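You operate a simulated robot arm through the tools that you are given. There is no shell and no other tool.

You are at the controls of a simulated robot arm. One attempt, no reset.

JOB
Fetch the red funnel from the top of the blue cabinet and stand it on the raised strip of the board table. Then open the lower blue drawer, take the red spool from the inside of the lower blue drawer and put it on the white tile, then shut the drawer. Then switch the brake lever off. Then put the felt pad on the finishing bench top. Then put the sanding block on the shelf of the packing table away on the finishing bench top. Then take the black tile and leave it on top of the brown block on the top of the corner bench. Then fetch the filter labelled "F25" from the plain end of the packing bench and stand it on the green mark on the packing bench. The order counts. Set down upright: red funnel, filter. The brake lever goes to its stop.

The check looks at the end state, three seconds after you hand in, the way a careful person would. Anything else that was tipped, shoved, dropped, spilled or broken makes it a failure.

ROBOT AND FRAMES
A 7-joint arm with a two-finger parallel gripper on a trunk, on a base that moves. Base frame: it is fixed to the floor where the robot stands at the start and does not move with it; the origin is under the middle of the robot, x ahead of it, y to its left, z up. Lengths are in m, angles in rad, forces in N, time in s.
With the tool pointing down near the work surface it reaches from about 0.1 to 0.54 m from the robot's upright axis, wherever it stands. Its first joint turns from -2.897 to 2.897 rad. Places, roughly: black tile (8x8x2 cm) [6.1, 5.4, 0.4]; block (19x12x6 cm) [8.4, 4.3, 0.9]; brake lever [4.8, 4.6, 0.8]; felt pad (9x6x4 cm) [5.6, 3.7, 0.8]; filter [4.75, 6.25, 1]; finishing bench top [7.3, 0.8, 0.9]; green mark on the packing bench (26x23 cm) [5.26, 6.14, 0.88]; lower blue drawer [2, 3.1, 0.2]; raised strip of the board table (309x15 cm) [4.32, 2.76, 0.92]; red funnel (6x6x8 cm) [2.5, 3.1, 0.9]; red spool (6x6x5 cm) [2.1, 3.2, 0.2]; sanding block (11x7x3 cm) [5.8, 3.7, 0.4]; white tile (8x8x2 cm) [6.1, 5.3, 0.4]. Payload 1.57 kg.
The TCP is the grasp point between the finger pads, 0.03 m short of the fingertips. In the tool frame z runs along the fingers and y along their closing line. Largest opening 0.08 m; finger width 0.017, thickness 0.012; the body of the gripper, 0.04 by 0.082 m, starts 0.08 m behind the TCP.
Orientation is that of the tool frame in the base frame, as [roll, pitch, yaw] about the fixed x, y, z axes, in that order (R = Rz(yaw) Ry(pitch) Rx(roll)). With the fingers straight down and closing along the base's y, the tool's x points along the base's -x, its y along +y and its z along -z.

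CONTROLS
- The arm moves only by the tool send_rows. Its argument "rows" is a list of rows, each an object of numbers (a shift or turn left out is 0, a gripper value left out holds the last): "ax", "ay", "az": the turn, a rotation vector about the tool's x, y, z in rad; "tx", "ty", "tz": the shift along the tool's x, y, z in m; "grip": the gripper command, from -1 (fully open) to 1 (shut), values between in proportion. In form: [{"ax": .., "ay": .., "az": .., "tx": .., "ty": .., "tz": .., "grip": ..}, ...]. A call has 1 to 20 rows; each row shifts and turns the commanded pose from where the row before left it, along the tool's axes as they then stand. Rows are played at 5 a second. More than 0.05 m and 0.15 rad between two rows, or a gripper value outside its range, and nothing of the call is played. A pose out of reach is approached as far as the arm can. The call stops where the force on the tool passes 40 N (or 10 N more than at its start, if that is more) or the arm is blocked; 0.2 s more then pass. Each finger travels about 0.072 m/s and halts on what it meets, pressing with about 30 N; the grip force reading is that of the motor and also rises with nothing between the fingers. The clock runs only during rows and for 0.2 s after the last one: add rows that do not move to give the fingers time. The reply holds the time, the measured pose of the TCP, the force on the tool along the base axes, the opening and the grip force, in the units named above and with some noise, with the torque about the TCP (base axes, N m) and any sound that the robot's microphone picked up.
- Cameras (640 x 400 px; columns grow to the right, rows downward): "scene" is now at [0.2497, -0.0058, 1.6621]; the picture's right is [0.04, -1.00, 0.00], its down [-0.75, -0.03, -0.66] and it looks along [0.66, 0.03, -0.75] (base axes); focal length 249 px, centre (320, 200). "wrist" rides on the gripper at [0.072, -0.007, -0.122] in the tool frame; the picture's right is [0.09, 1.00, 0.00], its down [-0.84, 0.08, -0.54] and it looks along [-0.54, 0.05, 0.84] (tool axes); focal length 238 px, centre (320, 200). There is no depth. A picture from a camera that has moved, and an enlarged one, comes with that camera's place and axes in the base frame and with its lens. The place of the scene camera against the robot may be out by one fixed shift of up to 0.012 m in any direction.
- capture(camera): a new picture of that camera. The clock stands still meanwhile.
- slide_trunk(by): slides the trunk up (or, below 0, down) by that many m; the arm and the scene camera ride with it, the base frame stays. It gives what a move gives, with no picture.
- roll_base(legs): drives the robot by 1 to 6 legs, each [ahead, left, turn to the left] in m, m and rad, along the robot's own axes; the way and the turn of a leg run together, so that a leg with both is an arc; at most 1.5 m and 3.142 rad a leg. The arm and the cameras ride along, it lands a little off, and it stops where it bumps. It gives what a move gives.
- head_to(pan, tilt): turns the head with the scene camera to pan (to the left, within 1.501 rad either way) and tilt (down, from -0.506 to 1.204), counted from straight ahead of the robot. It gives what a move gives.
- enlarge(camera, box): a new picture of the part [left, top, right, bottom] of that camera's present view, enlarged. The clock stands still meanwhile.
- job_done(): hands the job in; it is judged then, once.

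Places have to be worked out from the pictures, the camera data and where the tool is seen. Open the gripper and draw the arm clear of the work before you hand the job in, unless the task says otherwise.

The tools are called after ">>>" as a command line: name --argument value ..., lists and objects as JSON in quotes. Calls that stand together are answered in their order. send_rows: Moves the arm, as the interface text tells. Its arguments: {"type":"object","properties":{"rows":{"type":"array"}},"required":["rows"]} The other tools are called the same way: slide_trunk (by) moves the trunk up or down; roll_base (legs) drives the base; head_to (pan, tilt) turns the head that bears the scene camera; capture (camera) takes a picture; enlarge (camera, box) takes an enlarged picture of a part of a camera's view; job_done () hands the job in.

At the start:

```text
clock: 0.0
tool_pos: [0.3519, -0.0512, 1.093]
tcp_rot: [-3.14, 0.0, 3.141]
contact_force: [0.2, 1.0, -0.4]
ft_torque: [0.01, 0.04, -0.03]
finger_gap: 0.0799
grip_force: 0.1
trunk travel left (down, up): [-0.9, 0.09]
robot x, y, heading: [-0.0013, -0.004, -0.002]
head pan, tilt (commanded): [0.04, 0.853]
```

scene: 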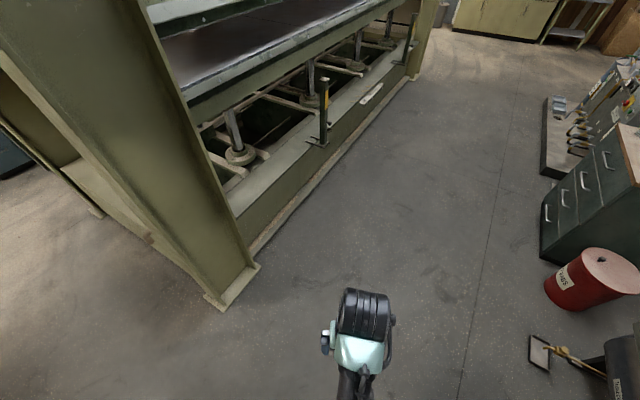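
wrist: 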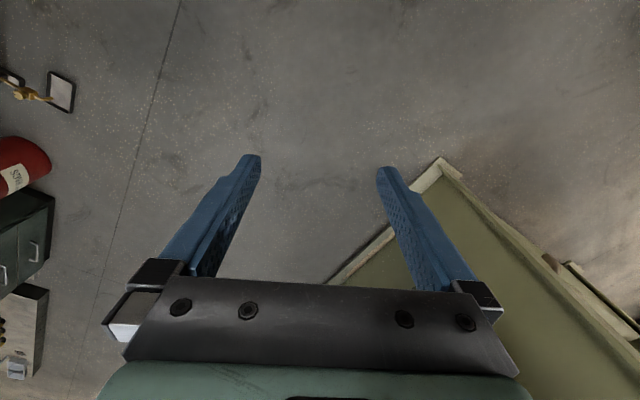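

I start by looking around to learn the layout: the picture shows a big press to the left-front and a cabinet to the right. I turn the head level and to the left first.

>>> head_to --pan 0.9 --tilt 0.3

>>> capture --camera "scene"

>>> head_to --pan 0.0 --tilt 0.3

>>> capture --camera "scene"

>>> head_to --pan -0.9 --tilt 0.3

>>> capture --camera "scene"

>>> head_to --pan 1.5 --tilt 0.4

>>> capture --camera "scene"

```text
clock: 1.2
tool_pos: [0.3534, -0.0505, 1.0922]
tcp_rot: [-3.141, 0.0, -3.141]
contact_force: [-0.9, 0.3, 0.5]
ft_torque: [0.0, -0.01, 0.0]
finger_gap: 0.0803
grip_force: 0.1
trunk travel left (down, up): [-0.9, 0.09]
robot x, y, heading: [-0.0, -0.0, 0.0]
head pan, tilt (commanded): [0.901, 0.3]
```

```text
taken
camera scene: at [0.2299, 0.0643, 1.7107], right [0.78, -0.62, 0.0], down [-0.18, -0.23, -0.96], along [0.59, 0.75, -0.3], focal length 249 px, centre (320, 200)
```

scene: 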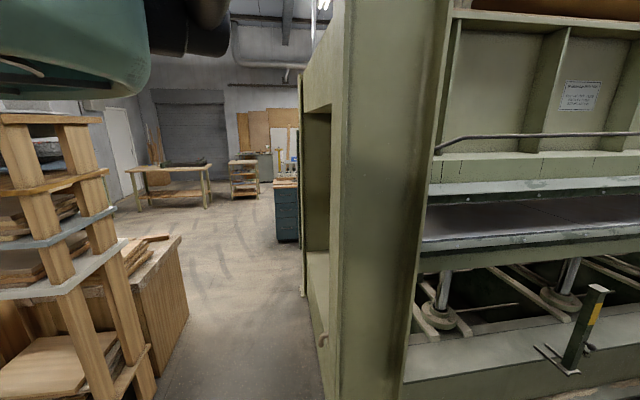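

```text
clock: 2.4
tool_pos: [0.3529, -0.05, 1.0934]
tcp_rot: [3.141, 0.0, 3.141]
contact_force: [-0.2, -0.3, 0.8]
ft_torque: [0.02, 0.01, -0.02]
finger_gap: 0.08
grip_force: 0.1
trunk travel left (down, up): [-0.9, 0.09]
robot x, y, heading: [-0.0022, 0.0005, 0.006]
head pan, tilt (commanded): [0.0, 0.3]
```

```text
taken
camera scene: at [0.2652, -0.0087, 1.7108], right [0.0, -1.0, 0.0], down [-0.3, 0.0, -0.96], along [0.96, 0.0, -0.3], focal length 249 px, centre (320, 200)
```

scene: 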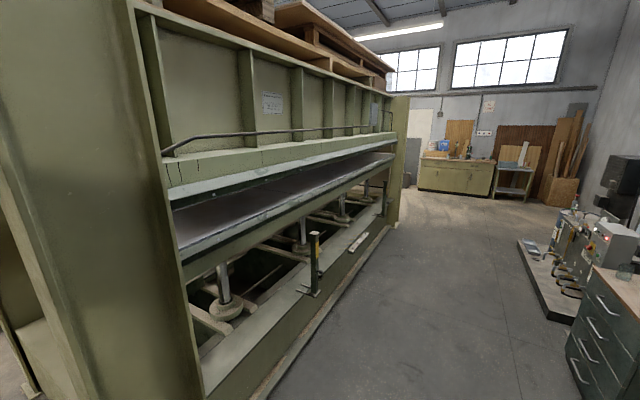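

```text
clock: 3.6
tool_pos: [0.3526, -0.0506, 1.0935]
tcp_rot: [-3.141, 0.001, -3.141]
contact_force: [0.7, -0.1, -0.2]
ft_torque: [0.01, 0.0, 0.01]
finger_gap: 0.0801
grip_force: 0.0
trunk travel left (down, up): [-0.9, 0.09]
robot x, y, heading: [0.0003, 0.0017, -0.003]
head pan, tilt (commanded): [-0.901, 0.3]
```

```text
taken
camera scene: at [0.2299, -0.0819, 1.7108], right [-0.78, -0.62, 0.0], down [-0.18, 0.23, -0.96], along [0.59, -0.75, -0.3], focal length 249 px, centre (320, 200)
```

scene: 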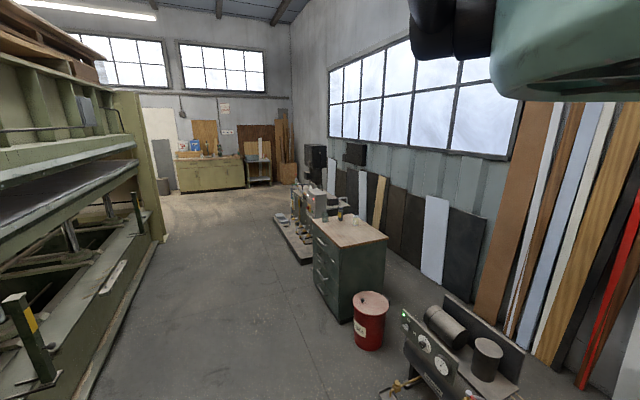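

```text
clock: 5.8
tool_pos: [0.3525, -0.0502, 1.093]
tcp_rot: [3.14, 0.0, 3.141]
contact_force: [0.0, 0.0, -0.6]
ft_torque: [-0.03, 0.02, -0.01]
finger_gap: 0.0799
grip_force: 0.1
trunk travel left (down, up): [-0.9, 0.09]
robot x, y, heading: [0.0012, 0.0021, -0.001]
head pan, tilt (commanded): [1.499, 0.4]
```

```text
taken
camera scene: at [0.1785, 0.0836, 1.7015], right [1.0, -0.07, 0.0], down [-0.03, -0.39, -0.92], along [0.07, 0.92, -0.39], focal length 249 px, centre (320, 200)
```

scene: 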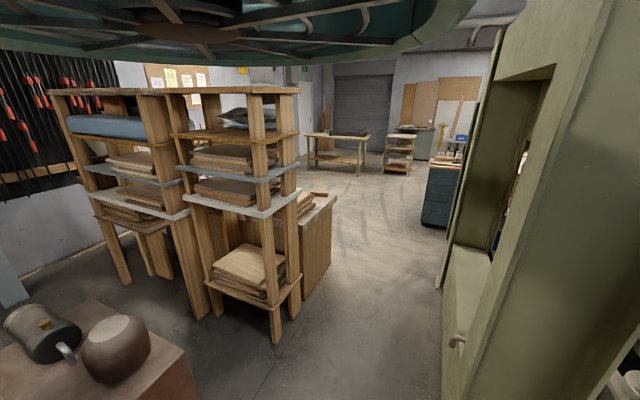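

The room seems turned about -0.53 rad against the base frame, with a passage about 1 m wide between the wooden rack and the press leading toward the blue cabinet. I turn to face along the passage (about 1.04 rad), move to its middle and look ahead.

>>> roll_base --legs '[[0, 0, 1.04], [0.5, 0.22, 0]]'

>>> head_to --pan 0.0 --tilt 0.45

>>> capture --camera "scene"

```text
clock: 11.5
tool_pos: [0.2891, 0.821, 1.0942]
tcp_rot: [3.141, 0.0, -2.105]
contact_force: [0.6, 0.2, 0.5]
ft_torque: [-0.04, -0.02, 0.05]
finger_gap: 0.08
grip_force: 0.0
trunk travel left (down, up): [-0.9, 0.09]
robot x, y, heading: [0.0676, 0.5399, 1.037]
head pan, tilt (commanded): [1.499, 0.4]
```

```text
clock: 13.1
tool_pos: [0.2886, 0.8218, 1.0931]
tcp_rot: [-3.141, -0.002, -2.106]
contact_force: [0.1, -0.5, -0.2]
ft_torque: [0.01, -0.04, -0.02]
finger_gap: 0.08
grip_force: 0.0
trunk travel left (down, up): [-0.9, 0.09]
robot x, y, heading: [0.0667, 0.5481, 1.04]
head pan, tilt (commanded): [0.0, 0.45]
```

```text
taken
camera scene: at [0.2006, 0.7598, 1.6968], right [0.86, -0.51, 0.0], down [-0.22, -0.37, -0.9], along [0.46, 0.78, -0.44], focal length 249 px, centre (320, 200)
```

scene: 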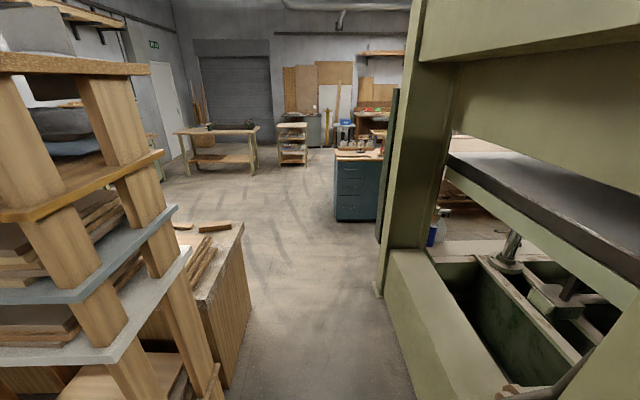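

The passage ahead is clear with its middle at my present line; the blue cabinet front shows at about (1.85..2.3, 3.1..2.8), facing me. I drive ahead 1.7 m and look closer.

>>> roll_base --legs '[[1.4, 0.0, 0], [0.35, 0, 0]]'

>>> head_to --pan -0.1 --tilt 0.55

>>> capture --camera "scene"

>>> head_to --pan -0.7 --tilt 0.4

>>> capture --camera "scene"

```text
clock: 21.9
tool_pos: [1.1914, 2.2982, 1.093]
tcp_rot: [3.141, 0.001, -2.123]
contact_force: [-0.5, 0.7, -0.6]
ft_torque: [0.01, -0.01, 0.04]
finger_gap: 0.0801
grip_force: 0.0
trunk travel left (down, up): [-0.9, 0.09]
robot x, y, heading: [0.9615, 2.0188, 1.018]
head pan, tilt (commanded): [0.0, 0.45]
```

```text
clock: 22.6
tool_pos: [1.1912, 2.2982, 1.0943]
tcp_rot: [3.141, 0.001, -2.122]
contact_force: [0.0, 0.1, -0.8]
ft_torque: [-0.01, 0.0, 0.0]
finger_gap: 0.08
grip_force: 0.1
trunk travel left (down, up): [-0.9, 0.09]
robot x, y, heading: [0.9626, 2.0247, 1.016]
head pan, tilt (commanded): [-0.099, 0.55]
```

```text
taken
camera scene: at [1.1089, 2.2319, 1.6877], right [0.8, -0.61, 0.0], down [-0.32, -0.42, -0.85], along [0.52, 0.68, -0.52], focal length 249 px, centre (320, 200)
```

scene: 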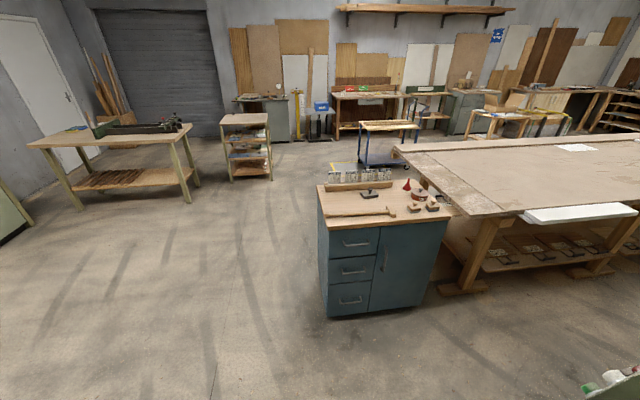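

```text
clock: 23.6
tool_pos: [1.1918, 2.2985, 1.0924]
tcp_rot: [-3.142, 0.001, -2.122]
contact_force: [0.4, -0.5, -0.9]
ft_torque: [0.01, -0.01, -0.01]
finger_gap: 0.0804
grip_force: 0.1
trunk travel left (down, up): [-0.9, 0.09]
robot x, y, heading: [0.9637, 2.0257, 1.018]
head pan, tilt (commanded): [-0.7, 0.4]
```

```text
taken
camera scene: at [1.1422, 2.1893, 1.7015], right [0.31, -0.95, 0.0], down [-0.37, -0.12, -0.92], along [0.87, 0.29, -0.39], focal length 249 px, centre (320, 200)
```

scene: 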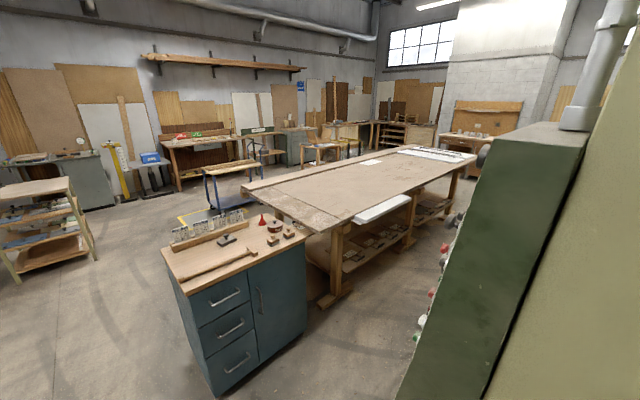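

The blue cabinet has three drawers on the left and a door on the right; the red funnel stands near its back right. I enlarge the parts that matter.

>>> enlarge --camera "scene" --box '[150, 180, 350, 305]'

>>> enlarge --camera "scene" --box '[230, 130, 490, 290]'

>>> enlarge --camera "scene" --box '[0, 110, 240, 260]'

>>> enlarge --camera "scene" --box '[240, 80, 500, 200]'

```text
3.20 times, centred on (250, 242) of scene
camera zoom: at [1.1422, 2.1893, 1.7015], right [0.31, -0.95, 0.0], down [-0.37, -0.12, -0.92], along [0.87, 0.29, -0.39], focal length 796 px, centre (544, 64)
```

zoom: 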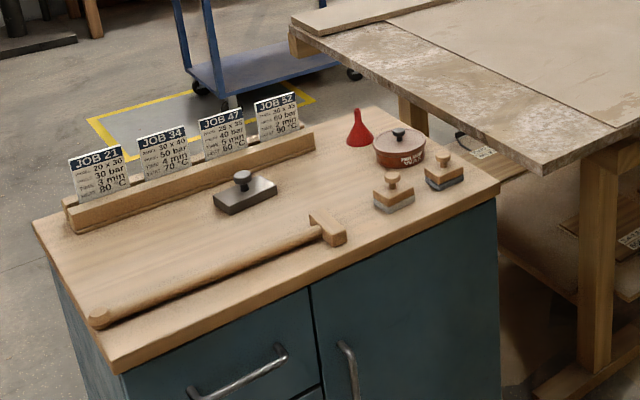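

```text
2.46 times, centred on (360, 210) of scene
camera zoom: at [1.1422, 2.1893, 1.7015], right [0.31, -0.95, 0.0], down [-0.37, -0.12, -0.92], along [0.87, 0.29, -0.39], focal length 613 px, centre (222, 175)
```

zoom: 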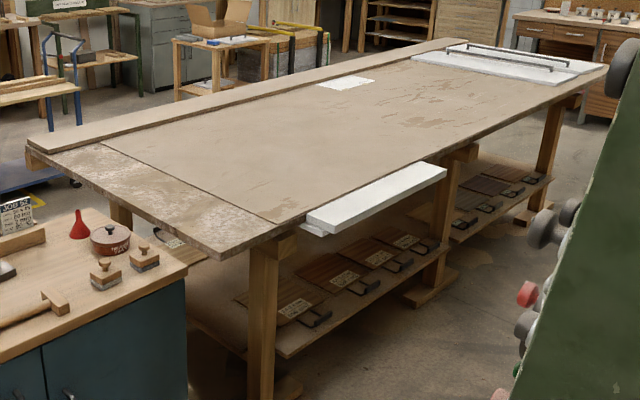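

```text
2.67 times, centred on (120, 185) of scene
camera zoom: at [1.1422, 2.1893, 1.7015], right [0.31, -0.95, 0.0], down [-0.37, -0.12, -0.92], along [0.87, 0.29, -0.39], focal length 664 px, centre (853, 240)
```

zoom: 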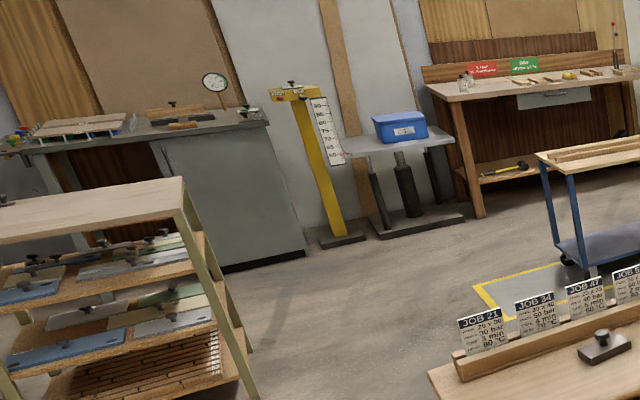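

```text
2.46 times, centred on (370, 140) of scene
camera zoom: at [1.1422, 2.1893, 1.7015], right [0.31, -0.95, 0.0], down [-0.37, -0.12, -0.92], along [0.87, 0.29, -0.39], focal length 613 px, centre (197, 348)
```

zoom: 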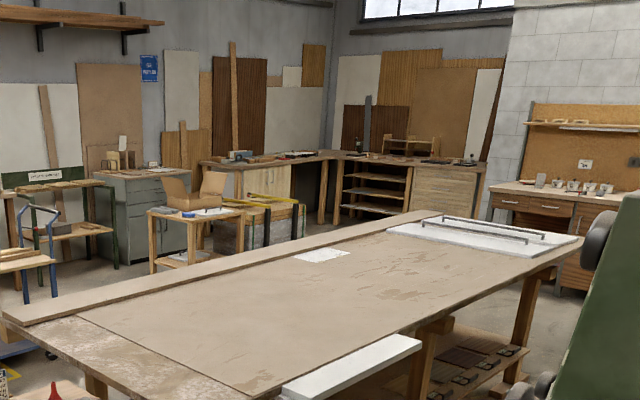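

The funnel stands at about (2.49, 3.07), roughly 0.12 m from the cabinet's back edge and 0.1 m from its right edge. I look down to learn how wide my own base is before going near furniture.

>>> head_to --pan 0.0 --tilt 1.2

>>> capture --camera "scene"

>>> head_to --pan 1.0 --tilt 1.2

>>> capture --camera "scene"

>>> capture --camera "wrist"

```text
clock: 24.7
tool_pos: [1.1903, 2.2981, 1.0935]
tcp_rot: [-3.141, -0.001, -2.123]
contact_force: [1.0, -1.0, 0.1]
ft_torque: [-0.01, -0.04, 0.01]
finger_gap: 0.0799
grip_force: 0.0
trunk travel left (down, up): [-0.9, 0.09]
robot x, y, heading: [0.9614, 2.0234, 1.023]
head pan, tilt (commanded): [0.0, 1.201]
```

```text
taken
camera scene: at [1.0836, 2.2077, 1.6387], right [0.85, -0.52, 0.0], down [-0.49, -0.79, -0.36], along [0.19, 0.31, -0.93], focal length 249 px, centre (320, 200)
```

scene: 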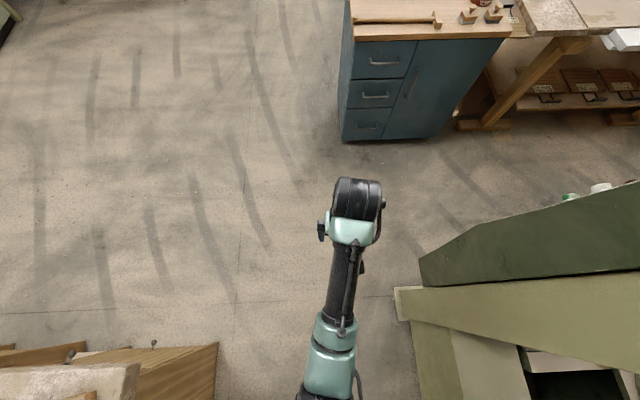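

```text
clock: 26.0
tool_pos: [1.1905, 2.2975, 1.0928]
tcp_rot: [3.141, 0.001, -2.122]
contact_force: [-1.4, 0.8, -0.2]
ft_torque: [-0.01, 0.0, 0.01]
finger_gap: 0.08
grip_force: 0.0
trunk travel left (down, up): [-0.9, 0.09]
robot x, y, heading: [0.9622, 2.0236, 1.02]
head pan, tilt (commanded): [1.0, 1.201]
```

```text
taken
camera scene: at [1.03, 2.2104, 1.6387], right [0.9, 0.43, 0.0], down [0.4, -0.84, -0.36], along [-0.16, 0.33, -0.93], focal length 249 px, centre (320, 200)
```

scene: 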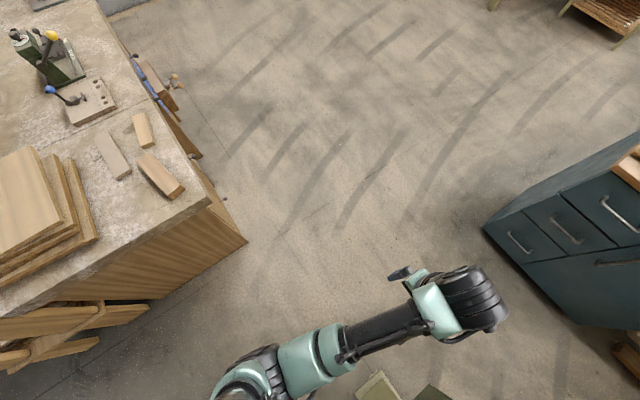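

```text
taken
camera wrist: at [1.1596, 2.2339, 1.2149], right [-0.9, 0.44, 0.0], down [0.37, 0.75, 0.54], along [0.24, 0.49, -0.84], focal length 238 px, centre (320, 200)
```

wrist: 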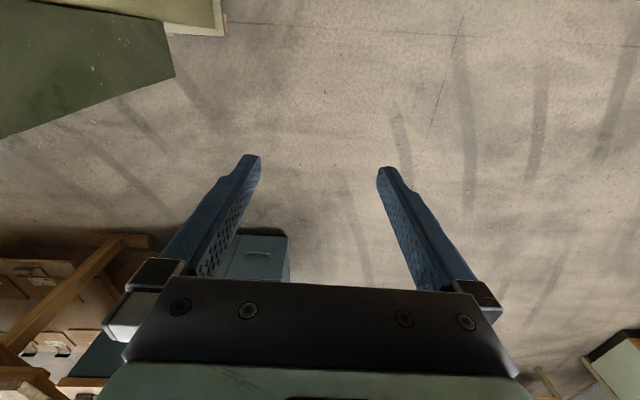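

Only the arm shows, so I'll assume a base radius of about 0.3 m. Cabinet spans roughly 0.7 m wide by 0.49 m deep; I go round its left side to its back, where the funnel is nearer and where the strip's end also comes within reach.

>>> roll_base --legs '[[0.7, 0.0, 0.035], [0.8, 0.24, 0], [0.8, 0, 0]]'

>>> head_to --pan -1.4 --tilt 0.6

>>> capture --camera "scene"

>>> head_to --pan -0.3 --tilt 0.4

>>> capture --camera "scene"

```text
clock: 37.8
tool_pos: [2.1166, 4.4441, 1.0933]
tcp_rot: [-3.141, -0.001, -2.071]
contact_force: [0.6, -0.1, 0.3]
ft_torque: [0.02, -0.01, 0.01]
finger_gap: 0.08
grip_force: 0.0
trunk travel left (down, up): [-0.9, 0.09]
robot x, y, heading: [1.9039, 4.1581, 1.075]
head pan, tilt (commanded): [1.0, 1.201]
```

```text
clock: 40.0
tool_pos: [2.1167, 4.4433, 1.0932]
tcp_rot: [-3.141, 0.001, -2.07]
contact_force: [0.8, -0.6, 0.6]
ft_torque: [-0.01, -0.01, 0.01]
finger_gap: 0.0799
grip_force: 0.0
trunk travel left (down, up): [-0.9, 0.09]
robot x, y, heading: [1.9033, 4.1575, 1.073]
head pan, tilt (commanded): [-1.4, 0.6]
```

```text
taken
camera scene: at [2.0711, 4.2696, 1.6833], right [-0.32, -0.95, 0.0], down [-0.54, 0.18, -0.82], along [0.78, -0.27, -0.57], focal length 249 px, centre (320, 200)
```

scene: 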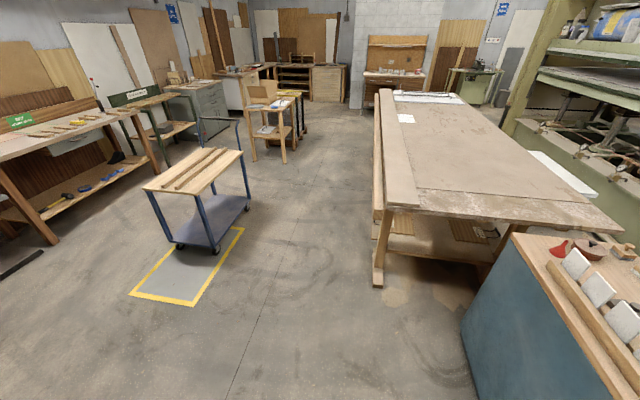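

```text
clock: 41.4
tool_pos: [2.1174, 4.4441, 1.0934]
tcp_rot: [-3.141, 0.0, -2.07]
contact_force: [-1.1, 0.3, -0.2]
ft_torque: [0.0, -0.02, -0.02]
finger_gap: 0.08
grip_force: 0.0
trunk travel left (down, up): [-0.9, 0.09]
robot x, y, heading: [1.903, 4.1577, 1.069]
head pan, tilt (commanded): [-0.3, 0.4]
```

```text
taken
camera scene: at [2.0538, 4.3625, 1.7015], right [0.7, -0.72, 0.0], down [-0.28, -0.27, -0.92], along [0.66, 0.64, -0.39], focal length 249 px, centre (320, 200)
```

scene: 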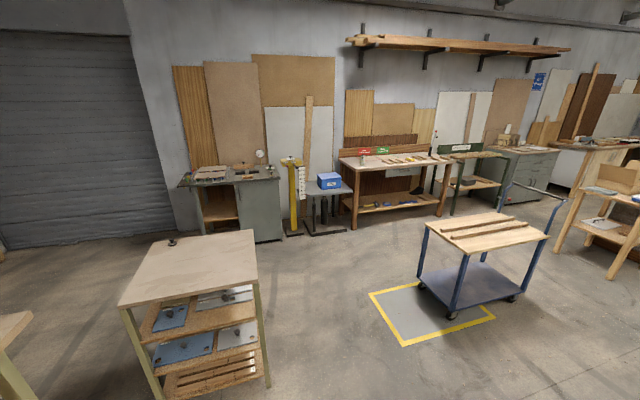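

I'm behind the cabinet's left side now. I enlarge the strip end/cabinet area and the far benches for planning.

>>> enlarge --camera "scene" --box '[330, 120, 520, 240]'

>>> enlarge --camera "scene" --box '[500, 80, 640, 170]'

>>> head_to --pan -1.4 --tilt 0.6

>>> enlarge --camera "scene" --box '[340, 80, 640, 280]'

>>> enlarge --camera "scene" --box '[180, 60, 360, 175]'

```text
3.33 times, centred on (425, 180) of scene
camera zoom: at [2.0538, 4.3625, 1.7015], right [0.7, -0.72, 0.0], down [-0.28, -0.27, -0.92], along [0.66, 0.64, -0.39], focal length 830 px, centre (-30, 267)
```

zoom: 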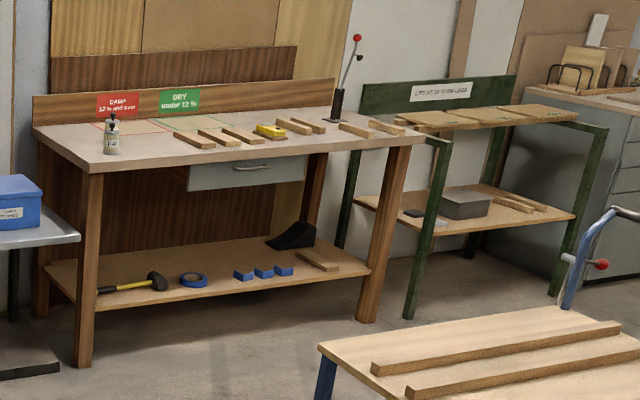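

```text
4.44 times, centred on (570, 125) of scene
camera zoom: at [2.0538, 4.3625, 1.7015], right [0.7, -0.72, 0.0], down [-0.28, -0.27, -0.92], along [0.66, 0.64, -0.39], focal length 1106 px, centre (-791, 533)
```

zoom: 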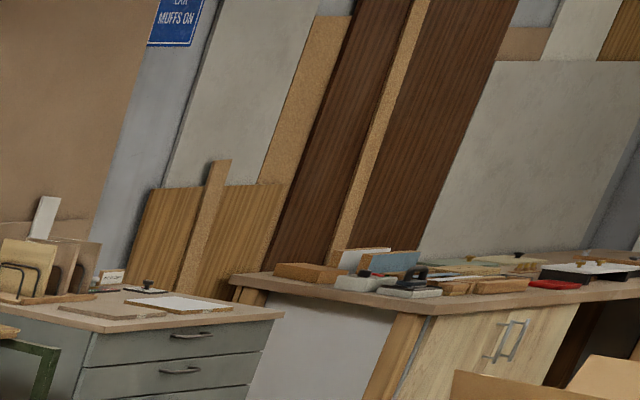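

```text
clock: 42.7
tool_pos: [2.1182, 4.443, 1.0933]
tcp_rot: [3.141, 0.001, -2.072]
contact_force: [0.3, 0.2, 0.2]
ft_torque: [0.0, 0.03, -0.02]
finger_gap: 0.08
grip_force: 0.0
trunk travel left (down, up): [-0.9, 0.09]
robot x, y, heading: [1.9051, 4.1576, 1.076]
head pan, tilt (commanded): [-1.4, 0.6]
```

```text
2.00 times, centred on (490, 180) of scene
camera zoom: at [2.0711, 4.2696, 1.6833], right [-0.32, -0.95, 0.0], down [-0.53, 0.18, -0.83], along [0.78, -0.27, -0.56], focal length 498 px, centre (-20, 240)
```

zoom: 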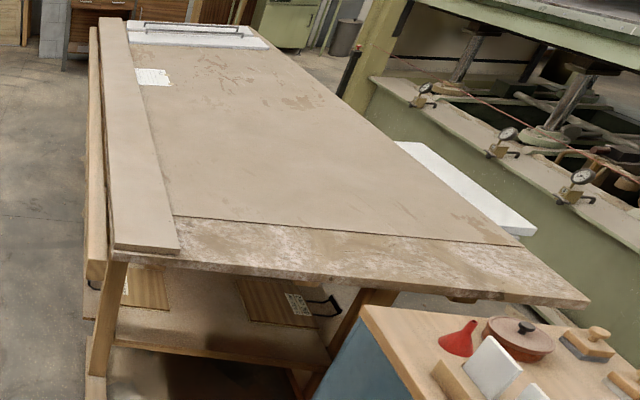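

```text
3.48 times, centred on (270, 118) of scene
camera zoom: at [2.0711, 4.2696, 1.6833], right [-0.32, -0.95, 0.0], down [-0.53, 0.18, -0.83], along [0.78, -0.27, -0.56], focal length 866 px, centre (494, 487)
```

zoom: 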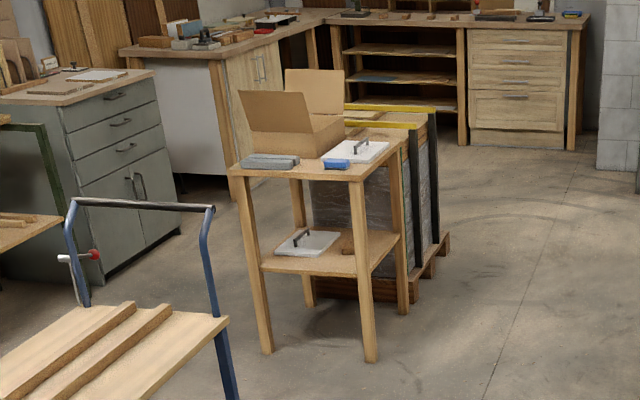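

The brake lever is the red-knobbed lever on the blue cart at about (4.8, 4.57). The strip's near end centre is at about (2.95, 3.50). I now turn to face the funnel and move behind the cabinet, leaving a little margin first.

>>> roll_base --legs '[[0, 0, -2.813], [0.42, 0.7, 0]]'

>>> head_to --pan 0.0 --tilt 0.9

>>> capture --camera "scene"

>>> capture --camera "wrist"

```text
clock: 53.7
tool_pos: [2.4283, 3.2927, 1.0938]
tcp_rot: [3.14, -0.001, 1.427]
contact_force: [0.4, 0.2, 1.1]
ft_torque: [0.0, -0.02, 0.03]
finger_gap: 0.08
grip_force: 0.0
trunk travel left (down, up): [-0.9, 0.09]
robot x, y, heading: [2.5271, 3.6327, -1.712]
head pan, tilt (commanded): [-1.4, 0.6]
```

```text
clock: 55.2
tool_pos: [2.4285, 3.2917, 1.0935]
tcp_rot: [-3.14, 0.001, 1.428]
contact_force: [-0.5, -0.2, 0.0]
ft_torque: [0.01, 0.0, 0.02]
finger_gap: 0.08
grip_force: 0.1
trunk travel left (down, up): [-0.9, 0.09]
robot x, y, heading: [2.5259, 3.6328, -1.71]
head pan, tilt (commanded): [0.0, 0.901]
```

```text
taken
camera scene: at [2.4948, 3.3828, 1.6585], right [-0.99, 0.14, 0.0], down [0.11, 0.78, -0.62], along [-0.09, -0.61, -0.78], focal length 249 px, centre (320, 200)
```

scene: 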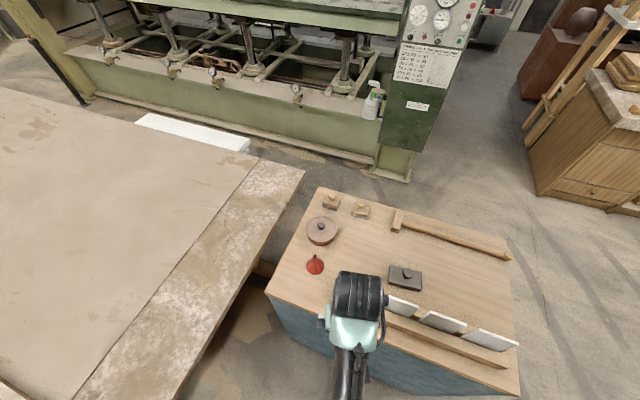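

```text
taken
camera wrist: at [2.4319, 3.3649, 1.215], right [1.0, -0.05, 0.0], down [-0.04, -0.84, 0.54], along [-0.03, -0.54, -0.84], focal length 238 px, centre (320, 200)
```

wrist: 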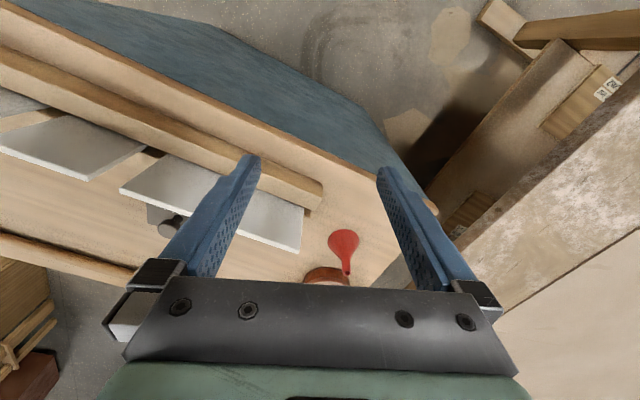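

Wrist and scene rays cross at about (2.46, 3.05, 0.87) for the funnel base. I enlarge the wrist view to see the funnel's shape.

>>> enlarge --camera "wrist" --box '[280, 200, 420, 290]'

>>> enlarge --camera "scene" --box '[270, 180, 430, 300]'

```text
4.44 times, centred on (350, 245) of wrist
camera zoom: at [2.4319, 3.3649, 1.215], right [1.0, -0.05, 0.0], down [-0.04, -0.84, 0.54], along [-0.03, -0.54, -0.84], focal length 1059 px, centre (187, 0)
```

zoom: 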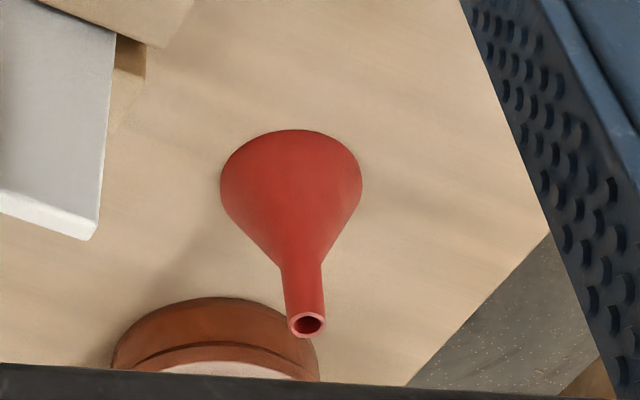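

```text
3.33 times, centred on (350, 240) of scene
camera zoom: at [2.4948, 3.3828, 1.6585], right [-0.99, 0.14, 0.0], down [0.11, 0.78, -0.62], along [-0.09, -0.61, -0.78], focal length 830 px, centre (220, 67)
```

zoom: 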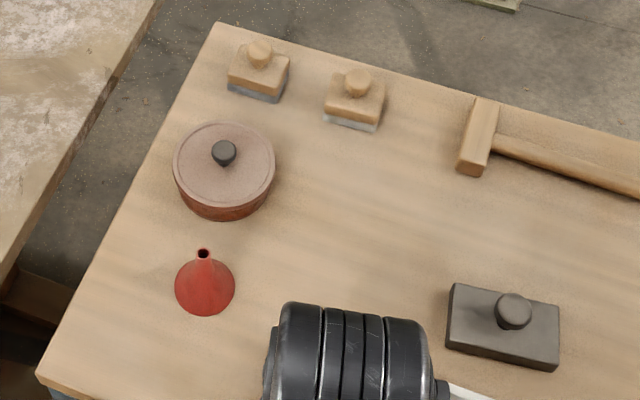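

The funnel is an inverted cone with a thin spout; base centre at about (2.459, 3.057), table top around z 0.88, spout top about 0.96. I creep ahead 0.12 m so that it comes within reach.

>>> roll_base --legs '[[0.12, 0.0, 0]]'

>>> capture --camera "wrist"

```text
clock: 56.4
tool_pos: [2.4113, 3.1761, 1.094]
tcp_rot: [-3.141, 0.002, 1.43]
contact_force: [-0.1, -0.3, 0.2]
ft_torque: [-0.04, 0.01, -0.01]
finger_gap: 0.0798
grip_force: 0.1
trunk travel left (down, up): [-0.9, 0.09]
robot x, y, heading: [2.5051, 3.5158, -1.713]
head pan, tilt (commanded): [0.0, 0.901]
```

```text
taken
camera wrist: at [2.4156, 3.2473, 1.2152], right [1.0, -0.05, 0.0], down [-0.04, -0.84, 0.54], along [-0.03, -0.54, -0.84], focal length 238 px, centre (320, 200)
```

wrist: 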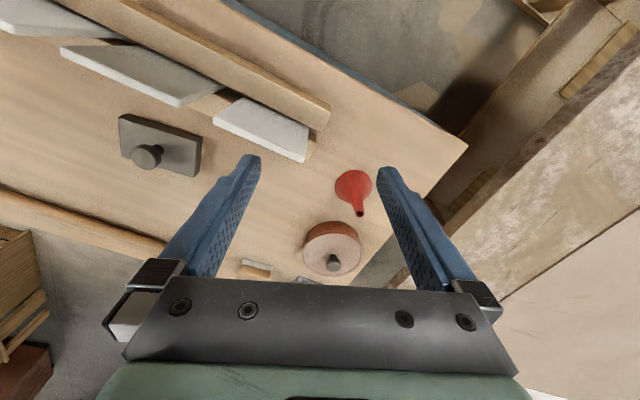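

Both wrist rays agree on (2.458, 3.057). I move the tool over it at the present height and lower a little, then check with the wrist camera.

>>> send_rows --rows '[{"tx": -0.0278, "ty": 0.0159, "grip": -1}, {"tx": -0.0278, "ty": 0.0159}, {"tx": -0.0278, "ty": 0.0159}, {"tx": -0.0278, "ty": 0.0158}, {"tz": 0.03}, {"tz": 0.02}, {}]'

>>> capture --camera "wrist"

>>> capture --camera "scene"

```text
clock: 58.0
tool_pos: [2.4574, 3.055, 1.0427]
tcp_rot: [-3.141, -0.001, 1.429]
contact_force: [0.4, 0.5, 0.0]
ft_torque: [0.02, 0.01, 0.01]
finger_gap: 0.08
grip_force: 0.1
trunk travel left (down, up): [-0.9, 0.09]
robot x, y, heading: [2.5135, 3.5201, -1.709]
head pan, tilt (commanded): [0.0, 0.901]
```

```text
taken
camera wrist: at [2.4624, 3.1276, 1.1636], right [1.0, -0.05, 0.0], down [-0.04, -0.84, 0.54], along [-0.03, -0.54, -0.84], focal length 238 px, centre (320, 200)
```

wrist: 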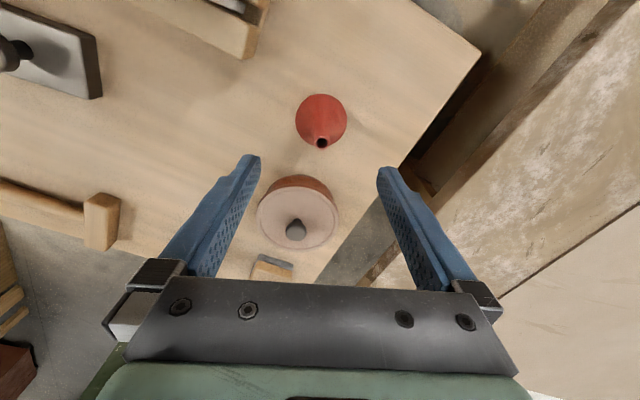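

```text
taken
camera scene: at [2.4784, 3.2646, 1.6585], right [-0.99, 0.14, 0.0], down [0.11, 0.78, -0.62], along [-0.09, -0.61, -0.78], focal length 249 px, centre (320, 200)
```

scene: 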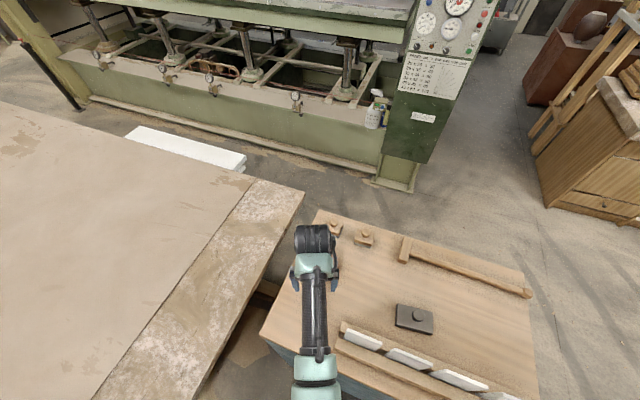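

The spout projects to (2.459, 3.057) with its base at z 0.88, and the tool is over it within 2 mm. I lower to z 0.955, so that the fingertips end where the cone starts, and close on the spout.

>>> send_rows --rows '[{"tz": 0.03, "ty": 0.001, "tx": 0.001}, {"tz": 0.03}, {"tz": 0.02}, {"tz": 0.0075}, {}, {"grip": 1}, {}, {}, {}, {}, {}]'

>>> capture --camera "wrist"

```text
clock: 60.4
tool_pos: [2.4589, 3.0548, 0.956]
tcp_rot: [3.141, -0.001, 1.429]
contact_force: [0.0, 0.1, 0.1]
ft_torque: [-0.08, 0.01, -0.01]
finger_gap: 0.0141
grip_force: 29.2
trunk travel left (down, up): [-0.9, 0.09]
robot x, y, heading: [2.5116, 3.515, -1.712]
head pan, tilt (commanded): [0.0, 0.901]
```

```text
taken
camera wrist: at [2.4638, 3.1275, 1.0775], right [1.0, -0.05, 0.0], down [-0.04, -0.84, 0.54], along [-0.03, -0.54, -0.84], focal length 238 px, centre (320, 200)
```

wrist: 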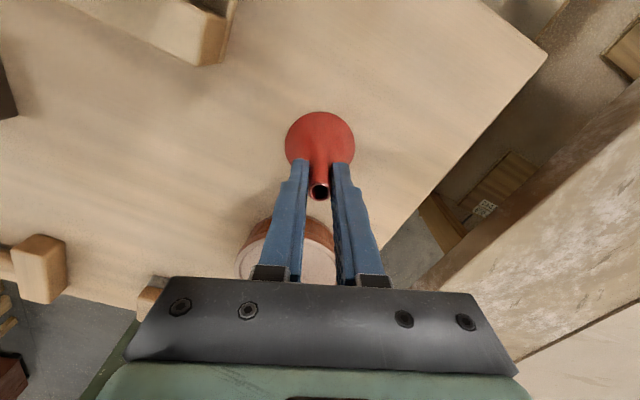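

The fingers hold the spout (gap 14 mm, grip force 29). I lift straight up 0.15 m and check.

>>> send_rows --rows '[{"tz": -0.02}, {"tz": -0.03}, {"tz": -0.04}, {"tz": -0.04}, {"tz": -0.02}, {}]'

>>> capture --camera "wrist"

```text
clock: 61.8
tool_pos: [2.4601, 3.0543, 1.107]
tcp_rot: [-3.14, 0.001, 1.431]
contact_force: [0.5, -0.2, -0.5]
ft_torque: [0.01, 0.02, -0.03]
finger_gap: 0.0139
grip_force: 30.1
trunk travel left (down, up): [-0.9, 0.09]
robot x, y, heading: [2.5111, 3.5157, -1.714]
head pan, tilt (commanded): [0.0, 0.901]
```

```text
taken
camera wrist: at [2.4638, 3.1277, 1.2279], right [1.0, -0.05, 0.0], down [-0.04, -0.84, 0.54], along [-0.03, -0.54, -0.84], focal length 238 px, centre (320, 200)
```

wrist: 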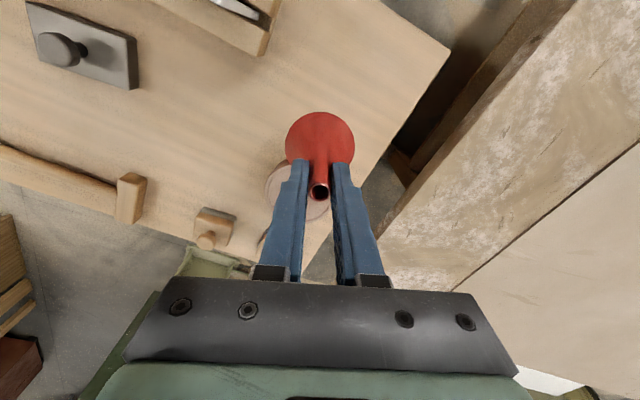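

The funnel is held firmly. I back off and turn left 1.21 rad, so the arm points along the strip from beyond its near end.

>>> roll_base --legs '[[-0.17, 0.097, 0], [0, 0, 1.21]]'

>>> capture --camera "scene"

>>> capture --camera "wrist"

```text
clock: 66.4
tool_pos: [3.0379, 3.4487, 1.107]
tcp_rot: [3.142, -0.001, 2.614]
contact_force: [-1.0, 0.3, -0.8]
ft_torque: [-0.01, -0.02, 0.0]
finger_gap: 0.0142
grip_force: 29.7
trunk travel left (down, up): [-0.9, 0.09]
robot x, y, heading: [2.6316, 3.6723, -0.524]
head pan, tilt (commanded): [0.0, 0.901]
```

```text
taken
camera scene: at [2.8443, 3.5377, 1.6585], right [-0.5, -0.86, 0.0], down [-0.68, 0.39, -0.62], along [0.54, -0.31, -0.78], focal length 249 px, centre (320, 200)
```

scene: 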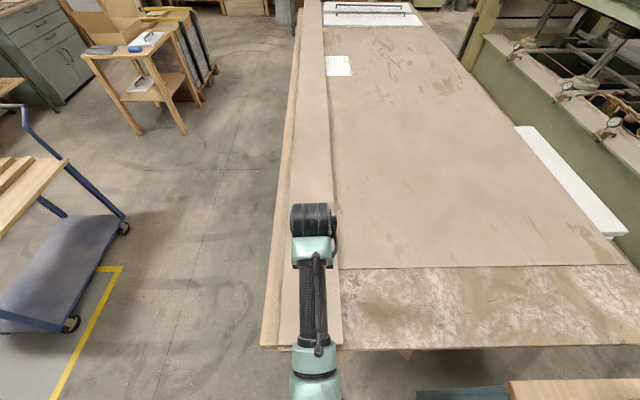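

```text
taken
camera wrist: at [2.9734, 3.4797, 1.2276], right [0.42, 0.91, 0.0], down [0.76, -0.35, 0.54], along [0.49, -0.23, -0.84], focal length 238 px, centre (320, 200)
```

wrist: 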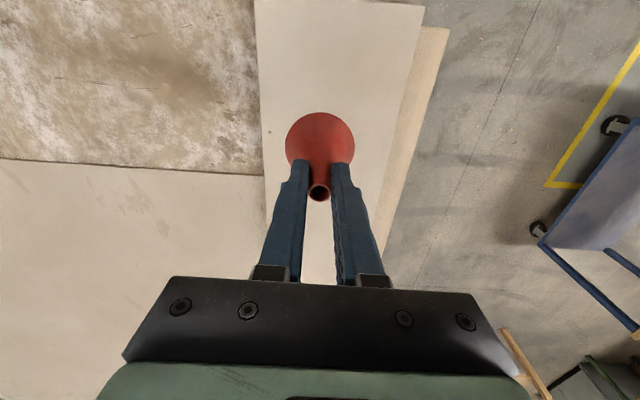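

The tool is over the strip. I enlarge both views to measure the strip's edges and height before lowering.

>>> enlarge --camera "wrist" --box '[220, 0, 460, 150]'

>>> enlarge --camera "scene" --box '[230, 230, 430, 360]'

```text
2.67 times, centred on (340, 75) of wrist
camera zoom: at [2.9734, 3.4797, 1.2276], right [0.42, 0.91, 0.0], down [0.76, -0.35, 0.54], along [0.49, -0.23, -0.84], focal length 636 px, centre (267, 533)
```

zoom: 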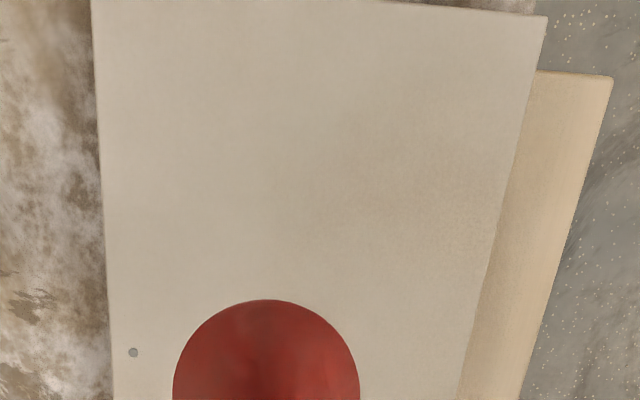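

```text
3.08 times, centred on (330, 295) of scene
camera zoom: at [2.8443, 3.5377, 1.6585], right [-0.5, -0.86, 0.0], down [-0.68, 0.39, -0.62], along [0.54, -0.31, -0.78], focal length 766 px, centre (289, -92)
```

zoom: 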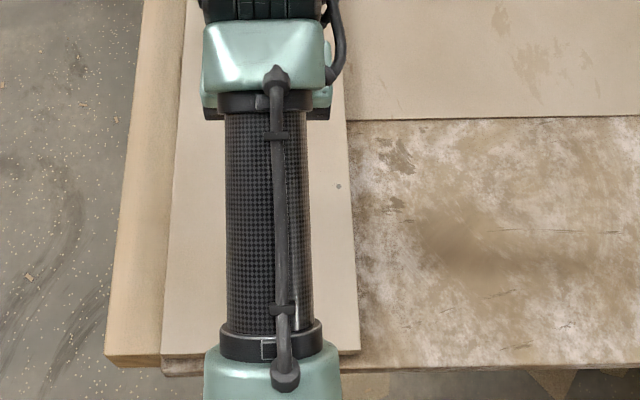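

Strip edges put its middle line within about 12 mm of the tool and its end 0.11 m behind the tool; its top is about z 0.92. I lower to z 1.02, shifting 10 mm toward the strip's middle, then go down in small steps.

>>> send_rows --rows '[{"tz": 0.03, "ty": 0.005}, {"tz": 0.03, "ty": 0.005}, {"tz": 0.027}, {}]'

>>> capture --camera "wrist"

>>> send_rows --rows '[{"tz": 0.006}, {"tz": 0.004}, {"tz": 0.003}, {}]'

```text
clock: 67.4
tool_pos: [3.0432, 3.4582, 1.0186]
tcp_rot: [-3.14, 0.0, 2.615]
contact_force: [0.2, -0.3, -0.8]
ft_torque: [0.02, -0.02, 0.01]
finger_gap: 0.0144
grip_force: 29.4
trunk travel left (down, up): [-0.9, 0.09]
robot x, y, heading: [2.6286, 3.6713, -0.528]
head pan, tilt (commanded): [0.0, 0.901]
```

```text
taken
camera wrist: at [2.9782, 3.4885, 1.1402], right [0.42, 0.91, 0.0], down [0.76, -0.35, 0.54], along [0.49, -0.23, -0.84], focal length 238 px, centre (320, 200)
```

wrist: 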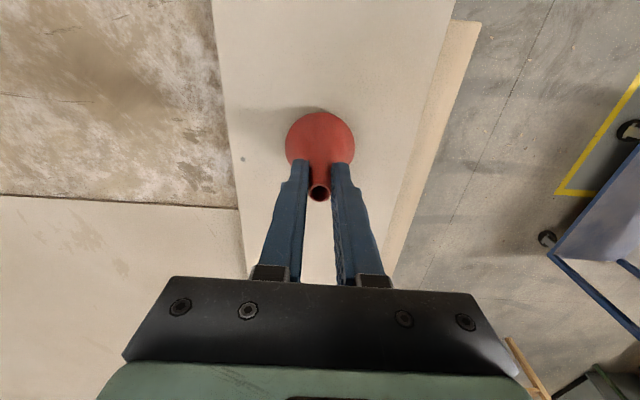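

```text
clock: 68.4
tool_pos: [3.044, 3.456, 1.0063]
tcp_rot: [3.141, 0.001, 2.615]
contact_force: [-0.3, -0.1, 0.1]
ft_torque: [0.02, 0.0, 0.03]
finger_gap: 0.0138
grip_force: 30.1
trunk travel left (down, up): [-0.9, 0.09]
robot x, y, heading: [2.6285, 3.6729, -0.523]
head pan, tilt (commanded): [0.0, 0.901]
```

No contact yet at z 1.006; triangulating the small screw dot gives the strip at z 0.925. I continue in 2 mm steps.

>>> send_rows --rows '[{"tz": 0.002}, {}, {"tz": 0.002}, {}]'

>>> send_rows --rows '[{"tz": 0.002}, {}, {"tz": 0.002}, {}]'

>>> capture --camera "wrist"

```text
clock: 69.4
tool_pos: [3.0435, 3.4561, 1.0055]
tcp_rot: [-3.141, 0.008, 2.614]
contact_force: [-2.3, 1.6, 24.0]
ft_torque: [0.05, 0.15, 0.05]
finger_gap: 0.0143
grip_force: 29.8
trunk travel left (down, up): [-0.9, 0.09]
robot x, y, heading: [2.632, 3.6701, -0.525]
head pan, tilt (commanded): [0.0, 0.901]
```

```text
clock: 70.1
tool_pos: [3.0465, 3.4559, 1.0054]
tcp_rot: [3.141, 0.012, 2.615]
contact_force: [-6.8, 2.1, 19.1]
ft_torque: [0.24, 0.47, 0.0]
finger_gap: 0.0141
grip_force: 30.2
trunk travel left (down, up): [-0.9, 0.09]
robot x, y, heading: [2.6349, 3.6703, -0.524]
head pan, tilt (commanded): [0.0, 0.901]
stopped in row 3: the force on the tool passed its limit at 42 N (the readings are from after the stop); the commanded pose is now the measured one
```

```text
taken
camera wrist: at [2.9793, 3.4876, 1.1254], right [0.42, 0.91, 0.0], down [0.76, -0.35, 0.55], along [0.5, -0.23, -0.83], focal length 238 px, centre (320, 200)
```

wrist: 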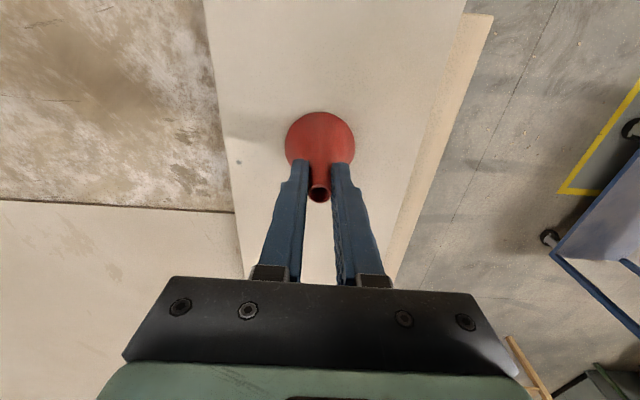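

The funnel touched at TCP z 1.0055 (about 20 N). I raise 1 mm to relieve it, open the fingers slowly, then look.

>>> send_rows --rows '[{"tz": -0.001}, {}, {"grip": 0.3}, {"grip": 0.0}, {"grip": -1}, {}, {}, {}]'

>>> capture --camera "wrist"

```text
clock: 71.9
tool_pos: [3.0464, 3.4552, 1.0036]
tcp_rot: [3.141, 0.009, 2.614]
contact_force: [0.1, -0.3, -0.3]
ft_torque: [0.01, -0.01, -0.01]
finger_gap: 0.0801
grip_force: 0.1
trunk travel left (down, up): [-0.9, 0.09]
robot x, y, heading: [2.6337, 3.671, -0.524]
head pan, tilt (commanded): [0.0, 0.901]
```

```text
taken
camera wrist: at [2.9797, 3.4873, 1.1245], right [0.42, 0.91, 0.0], down [0.76, -0.35, 0.55], along [0.5, -0.23, -0.84], focal length 238 px, centre (320, 200)
```

wrist: 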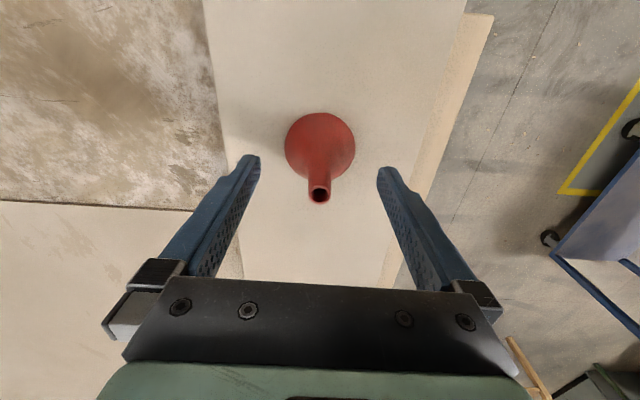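

The funnel stands free and upright on the strip. I raise the tool straight up 0.12 m and draw it back.

>>> send_rows --rows '[{"tz": -0.03, "ay": -0.009}, {"tz": -0.045}, {"tz": -0.045}, {"tx": 0.04}, {"tx": 0.04}, {"tx": 0.03}, {}]'

>>> capture --camera "scene"

>>> capture --camera "wrist"

```text
clock: 73.5
tool_pos: [2.9476, 3.5103, 1.1222]
tcp_rot: [3.141, 0.02, 2.613]
contact_force: [-0.2, 1.3, -0.2]
ft_torque: [0.0, 0.03, 0.03]
finger_gap: 0.08
grip_force: 0.0
out of reach, approached as far as the arm can: row 4
trunk travel left (down, up): [-0.9, 0.09]
robot x, y, heading: [2.6322, 3.6714, -0.526]
head pan, tilt (commanded): [0.0, 0.901]
```

```text
taken
camera scene: at [2.8436, 3.5384, 1.6587], right [-0.5, -0.86, 0.0], down [-0.68, 0.39, -0.62], along [0.54, -0.31, -0.78], focal length 249 px, centre (320, 200)
```

scene: 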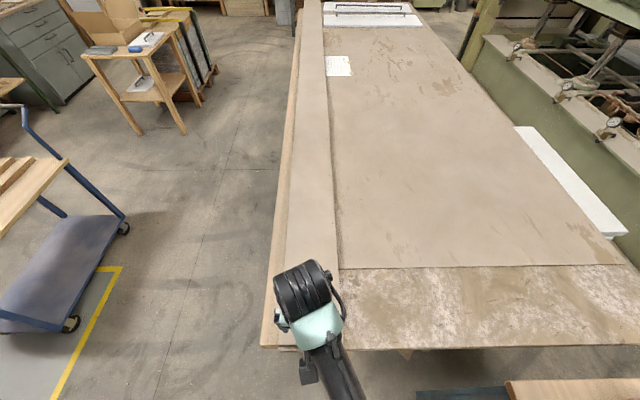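

```text
taken
camera wrist: at [2.8813, 3.5434, 1.2432], right [0.42, 0.91, 0.0], down [0.75, -0.35, 0.56], along [0.5, -0.24, -0.83], focal length 238 px, centre (320, 200)
```

wrist: 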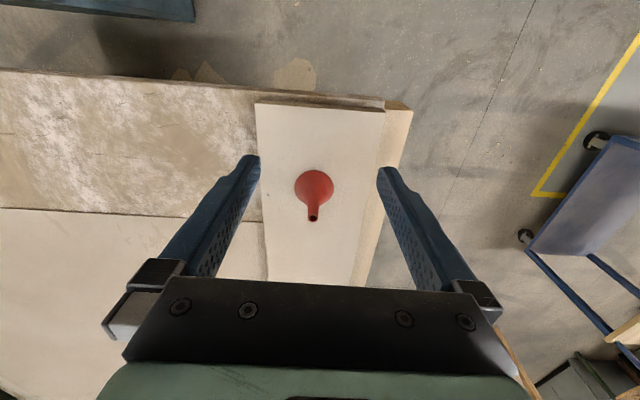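

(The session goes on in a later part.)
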